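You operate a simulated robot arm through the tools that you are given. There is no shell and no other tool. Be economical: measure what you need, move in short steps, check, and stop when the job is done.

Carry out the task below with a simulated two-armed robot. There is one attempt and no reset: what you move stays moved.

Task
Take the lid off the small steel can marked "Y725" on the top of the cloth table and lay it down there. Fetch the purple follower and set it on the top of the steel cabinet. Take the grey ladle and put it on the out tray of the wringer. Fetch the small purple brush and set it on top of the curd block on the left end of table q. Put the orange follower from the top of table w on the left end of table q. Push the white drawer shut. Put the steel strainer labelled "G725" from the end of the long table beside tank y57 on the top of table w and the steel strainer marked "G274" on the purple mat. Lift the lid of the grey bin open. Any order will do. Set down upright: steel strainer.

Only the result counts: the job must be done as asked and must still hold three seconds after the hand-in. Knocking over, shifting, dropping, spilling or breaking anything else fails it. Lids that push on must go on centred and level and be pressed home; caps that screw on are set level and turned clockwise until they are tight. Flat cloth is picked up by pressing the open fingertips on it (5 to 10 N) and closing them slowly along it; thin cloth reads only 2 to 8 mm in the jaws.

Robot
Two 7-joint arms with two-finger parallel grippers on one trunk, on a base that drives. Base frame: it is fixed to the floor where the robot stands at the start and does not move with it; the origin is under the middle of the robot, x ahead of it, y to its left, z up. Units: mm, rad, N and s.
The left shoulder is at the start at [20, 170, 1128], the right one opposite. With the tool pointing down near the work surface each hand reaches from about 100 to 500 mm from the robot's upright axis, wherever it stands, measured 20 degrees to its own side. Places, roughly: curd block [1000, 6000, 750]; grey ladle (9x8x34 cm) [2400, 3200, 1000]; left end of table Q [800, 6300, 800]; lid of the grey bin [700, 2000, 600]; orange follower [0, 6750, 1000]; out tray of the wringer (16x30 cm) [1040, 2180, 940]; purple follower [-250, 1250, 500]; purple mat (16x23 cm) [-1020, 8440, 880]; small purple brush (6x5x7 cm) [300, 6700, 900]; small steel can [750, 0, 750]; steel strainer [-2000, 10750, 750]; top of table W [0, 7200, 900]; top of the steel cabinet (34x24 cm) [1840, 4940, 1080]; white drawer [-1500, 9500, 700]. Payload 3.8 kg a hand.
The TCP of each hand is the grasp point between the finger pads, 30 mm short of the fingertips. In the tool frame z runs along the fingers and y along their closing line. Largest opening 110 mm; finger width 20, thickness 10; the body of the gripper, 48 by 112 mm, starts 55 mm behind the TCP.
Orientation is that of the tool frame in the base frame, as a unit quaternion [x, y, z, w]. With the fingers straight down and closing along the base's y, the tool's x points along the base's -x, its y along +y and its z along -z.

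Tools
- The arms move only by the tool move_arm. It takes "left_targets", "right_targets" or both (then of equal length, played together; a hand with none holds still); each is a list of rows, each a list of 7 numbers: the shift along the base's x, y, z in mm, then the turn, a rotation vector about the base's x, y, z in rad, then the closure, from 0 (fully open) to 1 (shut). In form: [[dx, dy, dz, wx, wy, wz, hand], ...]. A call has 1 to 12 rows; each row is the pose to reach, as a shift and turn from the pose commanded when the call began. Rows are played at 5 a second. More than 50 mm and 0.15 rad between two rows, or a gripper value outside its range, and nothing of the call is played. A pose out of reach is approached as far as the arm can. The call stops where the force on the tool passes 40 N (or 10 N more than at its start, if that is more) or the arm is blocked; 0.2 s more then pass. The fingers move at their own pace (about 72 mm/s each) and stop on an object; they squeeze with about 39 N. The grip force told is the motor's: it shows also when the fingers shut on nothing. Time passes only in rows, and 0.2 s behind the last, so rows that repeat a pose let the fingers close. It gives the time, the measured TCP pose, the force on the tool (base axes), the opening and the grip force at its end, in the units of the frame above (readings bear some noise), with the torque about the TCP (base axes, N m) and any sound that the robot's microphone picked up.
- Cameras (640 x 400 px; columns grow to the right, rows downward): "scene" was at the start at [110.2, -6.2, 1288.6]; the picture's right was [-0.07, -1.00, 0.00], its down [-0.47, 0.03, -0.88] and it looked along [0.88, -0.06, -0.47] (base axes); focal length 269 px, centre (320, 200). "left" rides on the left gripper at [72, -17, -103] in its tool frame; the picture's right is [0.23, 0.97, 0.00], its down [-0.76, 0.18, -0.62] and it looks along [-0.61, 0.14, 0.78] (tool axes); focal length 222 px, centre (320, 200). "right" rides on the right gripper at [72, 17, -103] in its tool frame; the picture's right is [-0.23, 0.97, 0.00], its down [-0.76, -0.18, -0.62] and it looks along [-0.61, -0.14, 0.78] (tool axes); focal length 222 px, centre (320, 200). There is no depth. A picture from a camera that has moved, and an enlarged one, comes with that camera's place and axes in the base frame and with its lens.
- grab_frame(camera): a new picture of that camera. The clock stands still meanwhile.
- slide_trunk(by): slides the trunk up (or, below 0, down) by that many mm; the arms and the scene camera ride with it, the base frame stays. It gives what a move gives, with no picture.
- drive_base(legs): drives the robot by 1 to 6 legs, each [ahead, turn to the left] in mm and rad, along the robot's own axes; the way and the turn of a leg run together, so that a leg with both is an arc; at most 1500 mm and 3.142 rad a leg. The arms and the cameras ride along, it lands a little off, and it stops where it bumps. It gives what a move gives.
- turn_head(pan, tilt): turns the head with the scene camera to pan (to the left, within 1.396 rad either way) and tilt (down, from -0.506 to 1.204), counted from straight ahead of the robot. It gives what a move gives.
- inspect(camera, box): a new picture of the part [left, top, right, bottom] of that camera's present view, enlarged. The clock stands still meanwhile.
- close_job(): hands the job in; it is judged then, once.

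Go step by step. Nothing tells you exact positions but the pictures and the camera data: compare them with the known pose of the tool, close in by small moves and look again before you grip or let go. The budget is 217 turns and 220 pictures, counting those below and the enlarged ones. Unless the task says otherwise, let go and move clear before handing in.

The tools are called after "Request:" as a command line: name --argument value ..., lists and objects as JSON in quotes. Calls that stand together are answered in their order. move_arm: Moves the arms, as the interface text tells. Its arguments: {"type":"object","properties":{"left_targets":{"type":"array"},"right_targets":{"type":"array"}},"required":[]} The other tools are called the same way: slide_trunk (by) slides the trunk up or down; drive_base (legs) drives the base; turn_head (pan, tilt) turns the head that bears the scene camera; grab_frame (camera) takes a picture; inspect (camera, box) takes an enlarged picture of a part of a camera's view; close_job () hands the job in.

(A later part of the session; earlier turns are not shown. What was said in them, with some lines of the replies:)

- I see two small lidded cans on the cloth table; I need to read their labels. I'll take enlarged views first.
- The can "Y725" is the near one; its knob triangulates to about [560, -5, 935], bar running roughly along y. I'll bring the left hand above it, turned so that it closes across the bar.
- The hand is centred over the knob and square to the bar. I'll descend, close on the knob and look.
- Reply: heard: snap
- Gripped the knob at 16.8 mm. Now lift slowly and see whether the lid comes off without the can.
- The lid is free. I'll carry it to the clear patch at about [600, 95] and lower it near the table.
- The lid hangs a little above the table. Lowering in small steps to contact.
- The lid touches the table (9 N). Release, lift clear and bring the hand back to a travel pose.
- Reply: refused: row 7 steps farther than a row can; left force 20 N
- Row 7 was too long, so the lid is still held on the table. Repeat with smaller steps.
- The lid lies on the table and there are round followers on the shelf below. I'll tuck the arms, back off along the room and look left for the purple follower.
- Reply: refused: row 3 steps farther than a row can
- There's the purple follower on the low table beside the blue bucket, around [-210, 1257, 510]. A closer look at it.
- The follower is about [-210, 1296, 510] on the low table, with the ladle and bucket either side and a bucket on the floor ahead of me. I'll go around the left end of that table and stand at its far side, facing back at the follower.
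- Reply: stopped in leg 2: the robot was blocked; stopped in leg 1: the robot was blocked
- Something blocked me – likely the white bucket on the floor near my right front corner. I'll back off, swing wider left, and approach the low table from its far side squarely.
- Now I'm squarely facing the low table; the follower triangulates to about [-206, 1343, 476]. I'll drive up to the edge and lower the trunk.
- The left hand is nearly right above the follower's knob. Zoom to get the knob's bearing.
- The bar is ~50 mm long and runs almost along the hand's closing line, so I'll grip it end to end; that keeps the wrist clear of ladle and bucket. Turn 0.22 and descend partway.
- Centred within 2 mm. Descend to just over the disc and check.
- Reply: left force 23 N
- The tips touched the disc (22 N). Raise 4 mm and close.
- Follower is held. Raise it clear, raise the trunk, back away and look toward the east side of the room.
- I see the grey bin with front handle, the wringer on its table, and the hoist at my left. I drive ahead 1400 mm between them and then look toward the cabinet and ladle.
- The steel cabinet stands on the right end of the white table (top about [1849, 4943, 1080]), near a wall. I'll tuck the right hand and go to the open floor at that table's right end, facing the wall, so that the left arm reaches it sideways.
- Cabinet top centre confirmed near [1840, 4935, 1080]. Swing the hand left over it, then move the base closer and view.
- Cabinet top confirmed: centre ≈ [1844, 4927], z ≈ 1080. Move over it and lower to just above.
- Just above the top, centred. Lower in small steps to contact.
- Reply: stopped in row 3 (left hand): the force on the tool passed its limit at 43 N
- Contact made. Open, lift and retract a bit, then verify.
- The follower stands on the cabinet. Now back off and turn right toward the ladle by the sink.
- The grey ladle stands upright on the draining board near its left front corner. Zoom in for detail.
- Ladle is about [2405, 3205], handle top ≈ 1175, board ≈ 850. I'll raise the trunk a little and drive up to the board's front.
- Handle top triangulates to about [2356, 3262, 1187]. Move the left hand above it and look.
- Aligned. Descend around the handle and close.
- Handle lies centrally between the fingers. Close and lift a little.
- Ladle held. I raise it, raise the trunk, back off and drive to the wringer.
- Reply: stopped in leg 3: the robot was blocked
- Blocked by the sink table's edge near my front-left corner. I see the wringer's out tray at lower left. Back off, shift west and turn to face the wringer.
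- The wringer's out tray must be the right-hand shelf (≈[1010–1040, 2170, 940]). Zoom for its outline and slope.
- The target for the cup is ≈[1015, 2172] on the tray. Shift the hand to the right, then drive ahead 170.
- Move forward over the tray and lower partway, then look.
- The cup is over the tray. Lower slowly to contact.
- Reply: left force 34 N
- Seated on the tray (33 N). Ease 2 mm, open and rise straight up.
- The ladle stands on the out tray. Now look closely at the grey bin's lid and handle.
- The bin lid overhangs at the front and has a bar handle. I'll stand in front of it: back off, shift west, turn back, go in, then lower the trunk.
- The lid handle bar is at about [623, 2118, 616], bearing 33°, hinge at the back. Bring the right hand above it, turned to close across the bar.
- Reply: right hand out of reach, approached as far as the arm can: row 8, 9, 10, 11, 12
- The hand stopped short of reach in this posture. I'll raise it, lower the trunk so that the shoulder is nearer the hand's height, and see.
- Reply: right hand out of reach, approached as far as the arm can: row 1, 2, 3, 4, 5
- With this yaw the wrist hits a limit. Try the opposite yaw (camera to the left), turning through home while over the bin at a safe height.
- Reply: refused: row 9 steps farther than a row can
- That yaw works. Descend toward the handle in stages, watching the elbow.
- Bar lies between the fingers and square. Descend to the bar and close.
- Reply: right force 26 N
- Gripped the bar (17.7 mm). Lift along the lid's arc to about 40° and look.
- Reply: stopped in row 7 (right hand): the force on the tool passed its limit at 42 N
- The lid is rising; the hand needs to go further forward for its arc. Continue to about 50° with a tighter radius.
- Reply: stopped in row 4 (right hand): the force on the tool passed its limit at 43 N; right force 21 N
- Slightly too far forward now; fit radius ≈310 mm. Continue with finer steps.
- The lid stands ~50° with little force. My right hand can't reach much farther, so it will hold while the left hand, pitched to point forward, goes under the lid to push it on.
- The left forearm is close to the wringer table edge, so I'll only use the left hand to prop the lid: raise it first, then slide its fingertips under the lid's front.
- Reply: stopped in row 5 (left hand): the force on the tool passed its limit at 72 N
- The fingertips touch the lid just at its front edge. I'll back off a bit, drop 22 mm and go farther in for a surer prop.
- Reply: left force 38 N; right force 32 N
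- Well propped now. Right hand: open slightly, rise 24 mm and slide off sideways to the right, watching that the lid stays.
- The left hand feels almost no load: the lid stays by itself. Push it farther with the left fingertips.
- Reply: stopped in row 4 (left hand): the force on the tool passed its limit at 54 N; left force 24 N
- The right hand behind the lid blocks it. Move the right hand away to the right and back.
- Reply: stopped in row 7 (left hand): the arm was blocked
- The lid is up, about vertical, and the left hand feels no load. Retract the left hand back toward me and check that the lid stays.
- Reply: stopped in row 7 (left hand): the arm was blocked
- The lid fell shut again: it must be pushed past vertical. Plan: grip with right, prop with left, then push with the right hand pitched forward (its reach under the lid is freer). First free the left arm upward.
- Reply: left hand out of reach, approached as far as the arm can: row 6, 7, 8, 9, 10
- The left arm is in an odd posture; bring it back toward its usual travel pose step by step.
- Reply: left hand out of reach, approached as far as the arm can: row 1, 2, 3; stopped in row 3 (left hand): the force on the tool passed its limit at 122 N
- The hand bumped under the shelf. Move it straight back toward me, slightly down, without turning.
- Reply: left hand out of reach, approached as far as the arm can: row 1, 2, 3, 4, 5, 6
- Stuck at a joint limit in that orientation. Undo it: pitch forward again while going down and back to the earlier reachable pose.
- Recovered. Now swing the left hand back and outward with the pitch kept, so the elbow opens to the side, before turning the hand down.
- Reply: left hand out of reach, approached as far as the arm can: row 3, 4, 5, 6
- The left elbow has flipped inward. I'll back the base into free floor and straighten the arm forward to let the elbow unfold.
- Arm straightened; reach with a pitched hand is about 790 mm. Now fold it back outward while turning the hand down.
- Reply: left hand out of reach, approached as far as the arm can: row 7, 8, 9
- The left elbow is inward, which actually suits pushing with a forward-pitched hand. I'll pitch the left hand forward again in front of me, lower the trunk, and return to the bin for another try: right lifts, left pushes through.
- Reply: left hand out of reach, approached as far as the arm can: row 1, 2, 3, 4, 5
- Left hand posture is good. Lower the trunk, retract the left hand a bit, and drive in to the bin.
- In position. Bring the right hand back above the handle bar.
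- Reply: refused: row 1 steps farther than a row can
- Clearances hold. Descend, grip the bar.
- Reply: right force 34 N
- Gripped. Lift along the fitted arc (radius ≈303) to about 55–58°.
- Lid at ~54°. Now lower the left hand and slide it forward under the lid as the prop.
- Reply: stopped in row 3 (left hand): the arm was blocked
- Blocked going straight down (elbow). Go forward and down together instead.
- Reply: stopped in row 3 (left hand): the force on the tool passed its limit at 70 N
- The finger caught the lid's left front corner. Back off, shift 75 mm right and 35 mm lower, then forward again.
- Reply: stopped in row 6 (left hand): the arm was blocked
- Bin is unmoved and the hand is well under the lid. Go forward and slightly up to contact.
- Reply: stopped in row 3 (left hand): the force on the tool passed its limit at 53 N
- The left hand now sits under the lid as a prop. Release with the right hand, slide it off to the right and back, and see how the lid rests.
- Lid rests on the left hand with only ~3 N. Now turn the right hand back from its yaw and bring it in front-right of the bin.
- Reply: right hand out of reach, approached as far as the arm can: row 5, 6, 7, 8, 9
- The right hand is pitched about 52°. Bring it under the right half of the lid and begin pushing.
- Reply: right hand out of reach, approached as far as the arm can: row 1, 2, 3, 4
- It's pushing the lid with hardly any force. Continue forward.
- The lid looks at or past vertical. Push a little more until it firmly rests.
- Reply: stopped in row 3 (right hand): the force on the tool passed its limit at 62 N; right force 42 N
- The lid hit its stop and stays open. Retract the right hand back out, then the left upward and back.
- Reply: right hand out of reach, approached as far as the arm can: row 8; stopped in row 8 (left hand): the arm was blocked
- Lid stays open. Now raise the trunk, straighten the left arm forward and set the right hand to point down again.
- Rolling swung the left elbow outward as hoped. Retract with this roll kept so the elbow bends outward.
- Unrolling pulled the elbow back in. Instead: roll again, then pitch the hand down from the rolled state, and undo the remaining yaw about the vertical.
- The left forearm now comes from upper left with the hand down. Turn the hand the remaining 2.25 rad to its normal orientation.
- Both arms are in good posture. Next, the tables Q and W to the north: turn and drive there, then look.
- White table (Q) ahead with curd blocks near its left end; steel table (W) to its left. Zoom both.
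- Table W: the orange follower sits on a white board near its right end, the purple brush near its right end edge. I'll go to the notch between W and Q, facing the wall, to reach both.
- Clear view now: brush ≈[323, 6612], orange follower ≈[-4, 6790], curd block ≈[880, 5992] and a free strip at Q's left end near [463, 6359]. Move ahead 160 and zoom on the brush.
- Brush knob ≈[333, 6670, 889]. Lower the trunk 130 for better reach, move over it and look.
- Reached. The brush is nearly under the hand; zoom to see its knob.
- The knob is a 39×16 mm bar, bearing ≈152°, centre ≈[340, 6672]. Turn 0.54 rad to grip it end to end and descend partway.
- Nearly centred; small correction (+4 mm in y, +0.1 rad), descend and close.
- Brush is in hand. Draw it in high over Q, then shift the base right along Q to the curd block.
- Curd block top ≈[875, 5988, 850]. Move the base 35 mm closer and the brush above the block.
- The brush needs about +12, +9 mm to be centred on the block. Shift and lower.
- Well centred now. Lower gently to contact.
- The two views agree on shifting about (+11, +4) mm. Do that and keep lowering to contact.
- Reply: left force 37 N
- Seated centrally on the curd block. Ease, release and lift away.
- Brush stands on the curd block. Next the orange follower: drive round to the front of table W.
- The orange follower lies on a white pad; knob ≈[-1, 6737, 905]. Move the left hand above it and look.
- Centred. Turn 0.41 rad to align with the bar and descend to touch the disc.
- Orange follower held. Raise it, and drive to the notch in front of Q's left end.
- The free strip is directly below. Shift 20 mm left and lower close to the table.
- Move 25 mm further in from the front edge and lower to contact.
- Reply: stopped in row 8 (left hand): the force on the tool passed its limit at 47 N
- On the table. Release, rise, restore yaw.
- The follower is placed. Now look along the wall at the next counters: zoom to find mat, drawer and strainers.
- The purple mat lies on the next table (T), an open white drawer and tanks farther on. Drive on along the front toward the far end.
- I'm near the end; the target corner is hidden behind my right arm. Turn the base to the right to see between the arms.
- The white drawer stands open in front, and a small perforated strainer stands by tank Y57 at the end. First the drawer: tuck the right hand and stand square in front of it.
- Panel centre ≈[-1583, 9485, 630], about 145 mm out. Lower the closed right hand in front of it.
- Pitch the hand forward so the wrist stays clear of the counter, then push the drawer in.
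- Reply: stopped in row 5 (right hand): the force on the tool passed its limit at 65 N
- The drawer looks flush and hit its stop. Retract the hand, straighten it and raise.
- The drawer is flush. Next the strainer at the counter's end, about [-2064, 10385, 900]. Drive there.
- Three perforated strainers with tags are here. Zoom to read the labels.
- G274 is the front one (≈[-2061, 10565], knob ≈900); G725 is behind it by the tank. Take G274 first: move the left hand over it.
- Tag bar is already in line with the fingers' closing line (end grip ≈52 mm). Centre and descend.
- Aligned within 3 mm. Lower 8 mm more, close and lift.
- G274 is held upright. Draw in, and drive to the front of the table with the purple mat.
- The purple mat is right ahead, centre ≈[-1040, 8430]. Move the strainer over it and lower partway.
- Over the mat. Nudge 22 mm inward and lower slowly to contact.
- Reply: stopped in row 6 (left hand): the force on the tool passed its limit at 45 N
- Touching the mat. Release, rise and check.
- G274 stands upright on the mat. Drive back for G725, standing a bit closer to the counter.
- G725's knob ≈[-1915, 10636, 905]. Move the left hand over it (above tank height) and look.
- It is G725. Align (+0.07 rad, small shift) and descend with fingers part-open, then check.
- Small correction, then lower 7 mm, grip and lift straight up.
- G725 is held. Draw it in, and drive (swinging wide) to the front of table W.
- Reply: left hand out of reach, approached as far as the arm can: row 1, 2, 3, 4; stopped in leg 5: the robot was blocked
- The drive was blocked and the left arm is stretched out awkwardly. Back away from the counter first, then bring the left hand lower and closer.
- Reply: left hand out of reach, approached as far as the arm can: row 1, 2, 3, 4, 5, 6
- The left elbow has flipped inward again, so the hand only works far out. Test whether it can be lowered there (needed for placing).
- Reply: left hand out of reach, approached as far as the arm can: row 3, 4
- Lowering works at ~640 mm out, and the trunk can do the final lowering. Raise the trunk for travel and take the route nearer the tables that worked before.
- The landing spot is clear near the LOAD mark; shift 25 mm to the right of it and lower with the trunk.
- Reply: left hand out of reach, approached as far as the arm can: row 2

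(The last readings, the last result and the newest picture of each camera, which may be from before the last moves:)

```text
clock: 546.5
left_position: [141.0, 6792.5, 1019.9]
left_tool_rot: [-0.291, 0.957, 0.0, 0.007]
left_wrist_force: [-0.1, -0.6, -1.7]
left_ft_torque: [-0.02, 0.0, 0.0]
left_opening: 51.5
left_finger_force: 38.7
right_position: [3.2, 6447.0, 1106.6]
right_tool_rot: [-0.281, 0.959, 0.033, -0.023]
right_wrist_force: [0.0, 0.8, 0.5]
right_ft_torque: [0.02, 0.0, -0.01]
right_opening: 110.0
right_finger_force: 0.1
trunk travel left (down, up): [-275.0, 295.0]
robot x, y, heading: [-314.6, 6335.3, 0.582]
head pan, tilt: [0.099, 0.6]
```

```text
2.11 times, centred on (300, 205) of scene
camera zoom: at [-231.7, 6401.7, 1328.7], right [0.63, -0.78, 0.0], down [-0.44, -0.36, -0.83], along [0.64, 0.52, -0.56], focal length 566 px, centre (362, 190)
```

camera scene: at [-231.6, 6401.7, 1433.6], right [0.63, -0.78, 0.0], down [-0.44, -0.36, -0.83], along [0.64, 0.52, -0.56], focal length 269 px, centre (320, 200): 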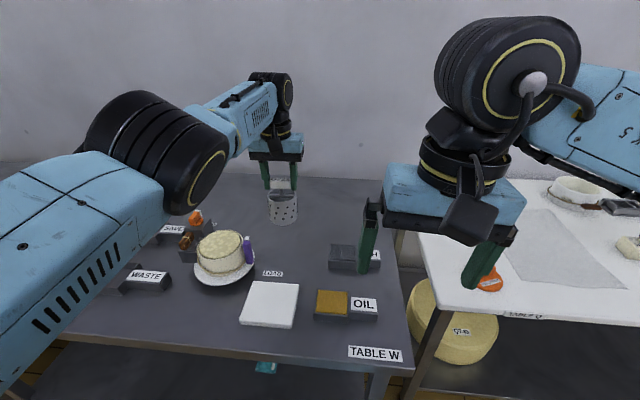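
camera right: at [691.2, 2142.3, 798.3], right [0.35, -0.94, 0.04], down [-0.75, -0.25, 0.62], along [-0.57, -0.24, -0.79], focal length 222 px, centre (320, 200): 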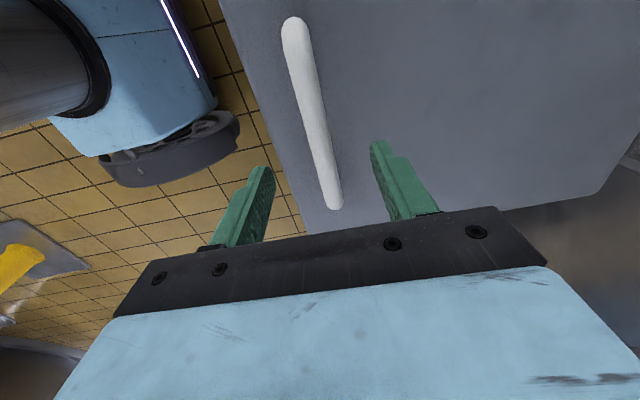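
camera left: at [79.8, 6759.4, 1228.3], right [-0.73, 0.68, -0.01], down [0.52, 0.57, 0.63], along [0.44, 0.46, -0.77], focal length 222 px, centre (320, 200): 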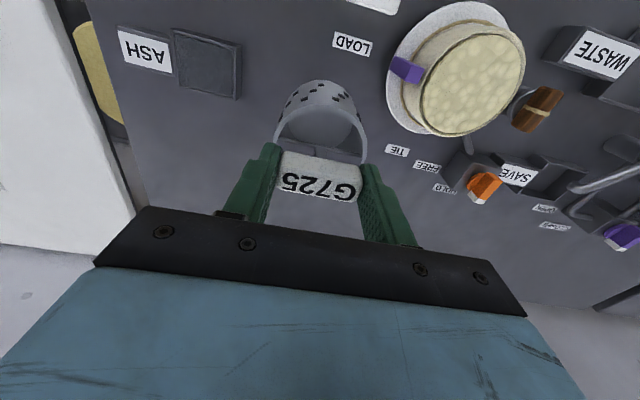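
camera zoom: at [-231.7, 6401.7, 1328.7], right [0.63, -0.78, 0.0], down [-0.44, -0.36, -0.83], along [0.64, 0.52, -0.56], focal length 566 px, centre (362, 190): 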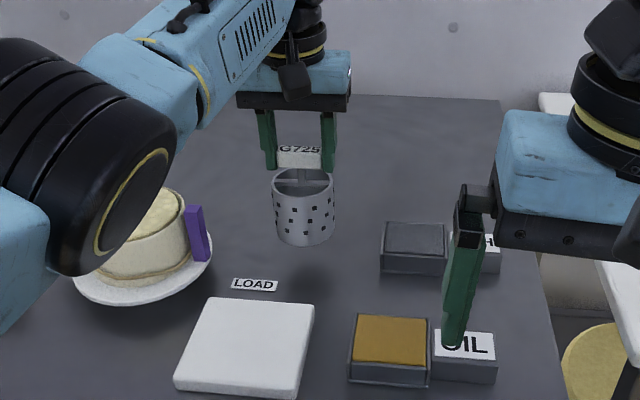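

Request:
slide_trunk --by -36

Request:
slide_trunk --by -5

Request:
inspect --camera "scene" --box '[200, 110, 400, 300]'

```text
clock: 547.3
left_position: [141.9, 6791.4, 985.0]
left_tool_rot: [-0.292, 0.956, 0.0, 0.007]
left_wrist_force: [0.4, 0.0, -1.5]
left_ft_torque: [0.03, -0.03, 0.01]
left_opening: 51.8
left_finger_force: 38.9
right_position: [3.1, 6446.7, 1070.1]
right_tool_rot: [-0.281, 0.959, 0.032, -0.022]
right_wrist_force: [-0.4, -0.3, 0.8]
right_ft_torque: [-0.02, 0.0, -0.03]
right_opening: 109.8
right_finger_force: 0.0
trunk travel left (down, up): [-239.0, 331.0]
robot x, y, heading: [-318.3, 6329.9, 0.58]
head pan, tilt: [0.099, 0.6]
```

```text
clock: 547.8
left_position: [141.5, 6792.3, 978.5]
left_tool_rot: [-0.291, 0.957, 0.0, 0.007]
left_wrist_force: [-0.2, 0.1, -0.5]
left_ft_torque: [0.0, -0.01, 0.03]
left_opening: 51.5
left_finger_force: 38.7
right_position: [1.2, 6447.1, 1066.1]
right_tool_rot: [-0.282, 0.959, 0.033, -0.021]
right_wrist_force: [0.2, 0.3, 0.7]
right_ft_torque: [0.01, 0.0, -0.06]
right_opening: 110.0
right_finger_force: 0.1
trunk travel left (down, up): [-234.0, 336.0]
robot x, y, heading: [-316.2, 6336.2, 0.583]
head pan, tilt: [0.099, 0.6]
```

```text
2.11 times, centred on (300, 205) of scene
camera zoom: at [-231.6, 6401.7, 1287.6], right [0.63, -0.78, 0.0], down [-0.44, -0.36, -0.83], along [0.64, 0.52, -0.56], focal length 566 px, centre (362, 190)
```

zoom: 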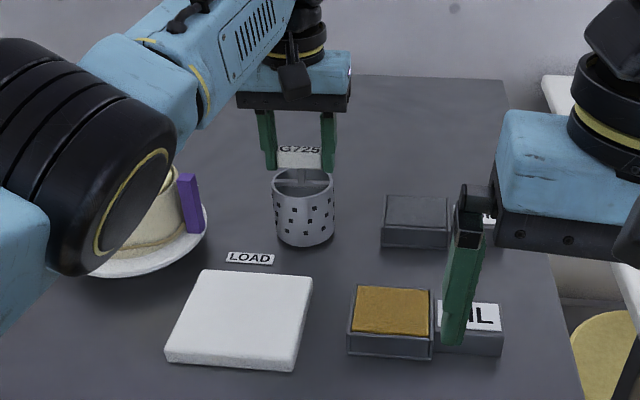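

Request:
slide_trunk --by -3

Request:
slide_trunk --by -3

```text
clock: 548.3
left_position: [141.5, 6793.4, 976.8]
left_tool_rot: [-0.292, 0.956, 0.0, 0.007]
left_wrist_force: [0.4, -0.6, -0.8]
left_ft_torque: [0.0, 0.0, -0.03]
left_opening: 51.5
left_finger_force: 39.5
right_position: [3.6, 6446.9, 1062.4]
right_tool_rot: [-0.281, 0.959, 0.033, -0.022]
right_wrist_force: [-0.4, 0.6, -0.4]
right_ft_torque: [-0.02, 0.01, -0.01]
right_opening: 110.1
right_finger_force: 0.1
trunk travel left (down, up): [-231.0, 339.0]
robot x, y, heading: [-314.7, 6334.4, 0.58]
head pan, tilt: [0.099, 0.6]
```

```text
clock: 548.9
left_position: [141.6, 6791.5, 977.2]
left_tool_rot: [-0.291, 0.957, 0.002, 0.009]
left_wrist_force: [-1.2, 0.7, 12.4]
left_ft_torque: [0.41, -0.01, 0.09]
left_opening: 51.5
left_finger_force: 39.4
right_position: [2.8, 6446.1, 1061.0]
right_tool_rot: [-0.282, 0.959, 0.034, -0.022]
right_wrist_force: [-0.3, 0.3, 0.5]
right_ft_torque: [0.0, 0.02, -0.02]
right_opening: 110.2
right_finger_force: 0.1
trunk travel left (down, up): [-228.0, 342.0]
robot x, y, heading: [-317.9, 6334.9, 0.578]
head pan, tilt: [0.099, 0.6]
```

Contact (12 N). Open the fingers and raise with the trunk.

Request:
move_arm --left_targets '[[0, 0, 0, 0, 0, 0, 0.7], [0, 0, 0, 0, 0, 0, 0.4], [0, 0, 0, 0, 0, 0, 0.3], [0, 0, 0, 0, 0, 0, 0.3]]'

Request:
slide_trunk --by 150

Request:
inspect --camera "scene" --box '[180, 130, 420, 340]'

```text
clock: 549.9
left_position: [142.6, 6792.0, 971.0]
left_tool_rot: [-0.292, 0.956, 0.001, 0.008]
left_wrist_force: [-0.4, 0.3, -0.1]
left_ft_torque: [0.0, -0.02, -0.01]
left_opening: 77.0
left_finger_force: 0.0
right_position: [2.3, 6445.8, 1059.0]
right_tool_rot: [-0.282, 0.958, 0.033, -0.023]
right_wrist_force: [0.4, 0.2, 0.1]
right_ft_torque: [0.0, -0.01, -0.02]
right_opening: 109.9
right_finger_force: 0.0
trunk travel left (down, up): [-228.0, 342.0]
robot x, y, heading: [-317.3, 6335.0, 0.583]
head pan, tilt: [0.099, 0.6]
```

```text
clock: 551.6
left_position: [141.9, 6791.8, 1125.2]
left_tool_rot: [-0.292, 0.957, 0.001, 0.007]
left_wrist_force: [0.6, -0.4, 0.3]
left_ft_torque: [-0.03, 0.03, -0.05]
left_opening: 76.8
left_finger_force: 0.1
right_position: [3.3, 6447.5, 1209.6]
right_tool_rot: [-0.282, 0.959, 0.032, -0.022]
right_wrist_force: [0.1, 0.2, -0.1]
right_ft_torque: [0.0, 0.02, -0.02]
right_opening: 109.8
right_finger_force: 0.0
trunk travel left (down, up): [-378.0, 192.0]
robot x, y, heading: [-317.4, 6335.7, 0.581]
head pan, tilt: [0.099, 0.6]
```

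```text
1.90 times, centred on (300, 235) of scene
camera zoom: at [-231.5, 6401.7, 1431.5], right [0.63, -0.78, 0.0], down [-0.44, -0.36, -0.83], along [0.64, 0.52, -0.57], focal length 512 px, centre (358, 133)
```

zoom: 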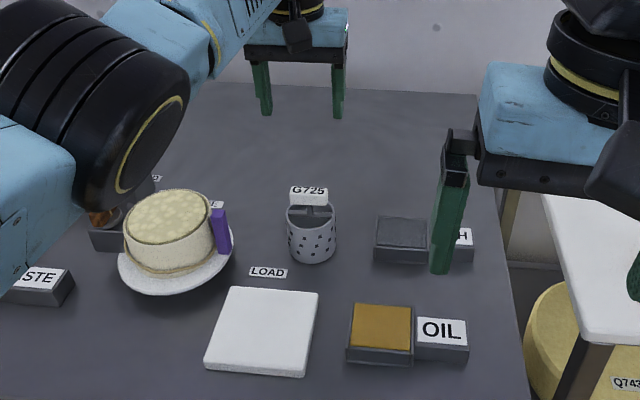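

G725 stands upright on table W. Back away clear of the table before handing in.

Request:
drive_base --legs '[[-350, 0]]'

Request:
grab_frame --camera "scene"

```text
clock: 553.8
left_position: [-140.3, 6603.2, 1123.8]
left_tool_rot: [-0.289, 0.957, 0.0, 0.008]
left_wrist_force: [-0.2, 0.3, -0.4]
left_ft_torque: [0.01, -0.06, 0.01]
left_opening: 77.3
left_finger_force: 0.1
right_position: [-282.0, 6258.2, 1209.5]
right_tool_rot: [-0.279, 0.959, 0.032, -0.023]
right_wrist_force: [-0.3, -0.2, 0.1]
right_ft_torque: [0.01, 0.03, -0.03]
right_opening: 109.9
right_finger_force: 0.0
trunk travel left (down, up): [-378.0, 192.0]
robot x, y, heading: [-601.2, 6148.4, 0.576]
head pan, tilt: [0.099, 0.6]
```

```text
37 pictures are left
camera scene: at [-516.3, 6214.2, 1431.7], right [0.63, -0.78, 0.0], down [-0.44, -0.35, -0.83], along [0.64, 0.52, -0.56], focal length 269 px, centre (320, 200)
```

scene: 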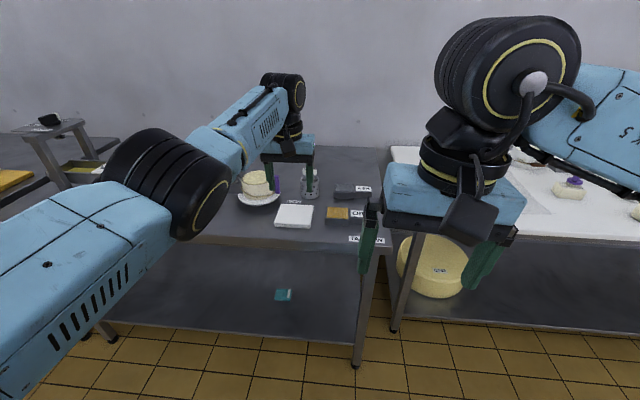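

All the items are in place and both hands are empty and clear, so I'm handing in.

Request:
close_job

```text
The job is handed in.
```

I carried out every item on the list and handed the job in; I don't have the judge's result.

- **Placed and closed:** each item was where the task asked when I last looked at it. Both strainers (G274 on the purple mat, G725 on table W) were standing upright, and the drawer was flush.
- **Bin lid:** it fell shut on the first try. The second time I pushed it to its stop, and it was still open in the last view I had of it, about five minutes of clock time before hand-in.
- **Bumps:** the base was stopped by an obstacle at least three times, and the left hand knocked the underside of the "CLEAN" shelf hard. I saw nothing shifted or knocked over, but I never found out what blocked one of those drives, past the front of table T.
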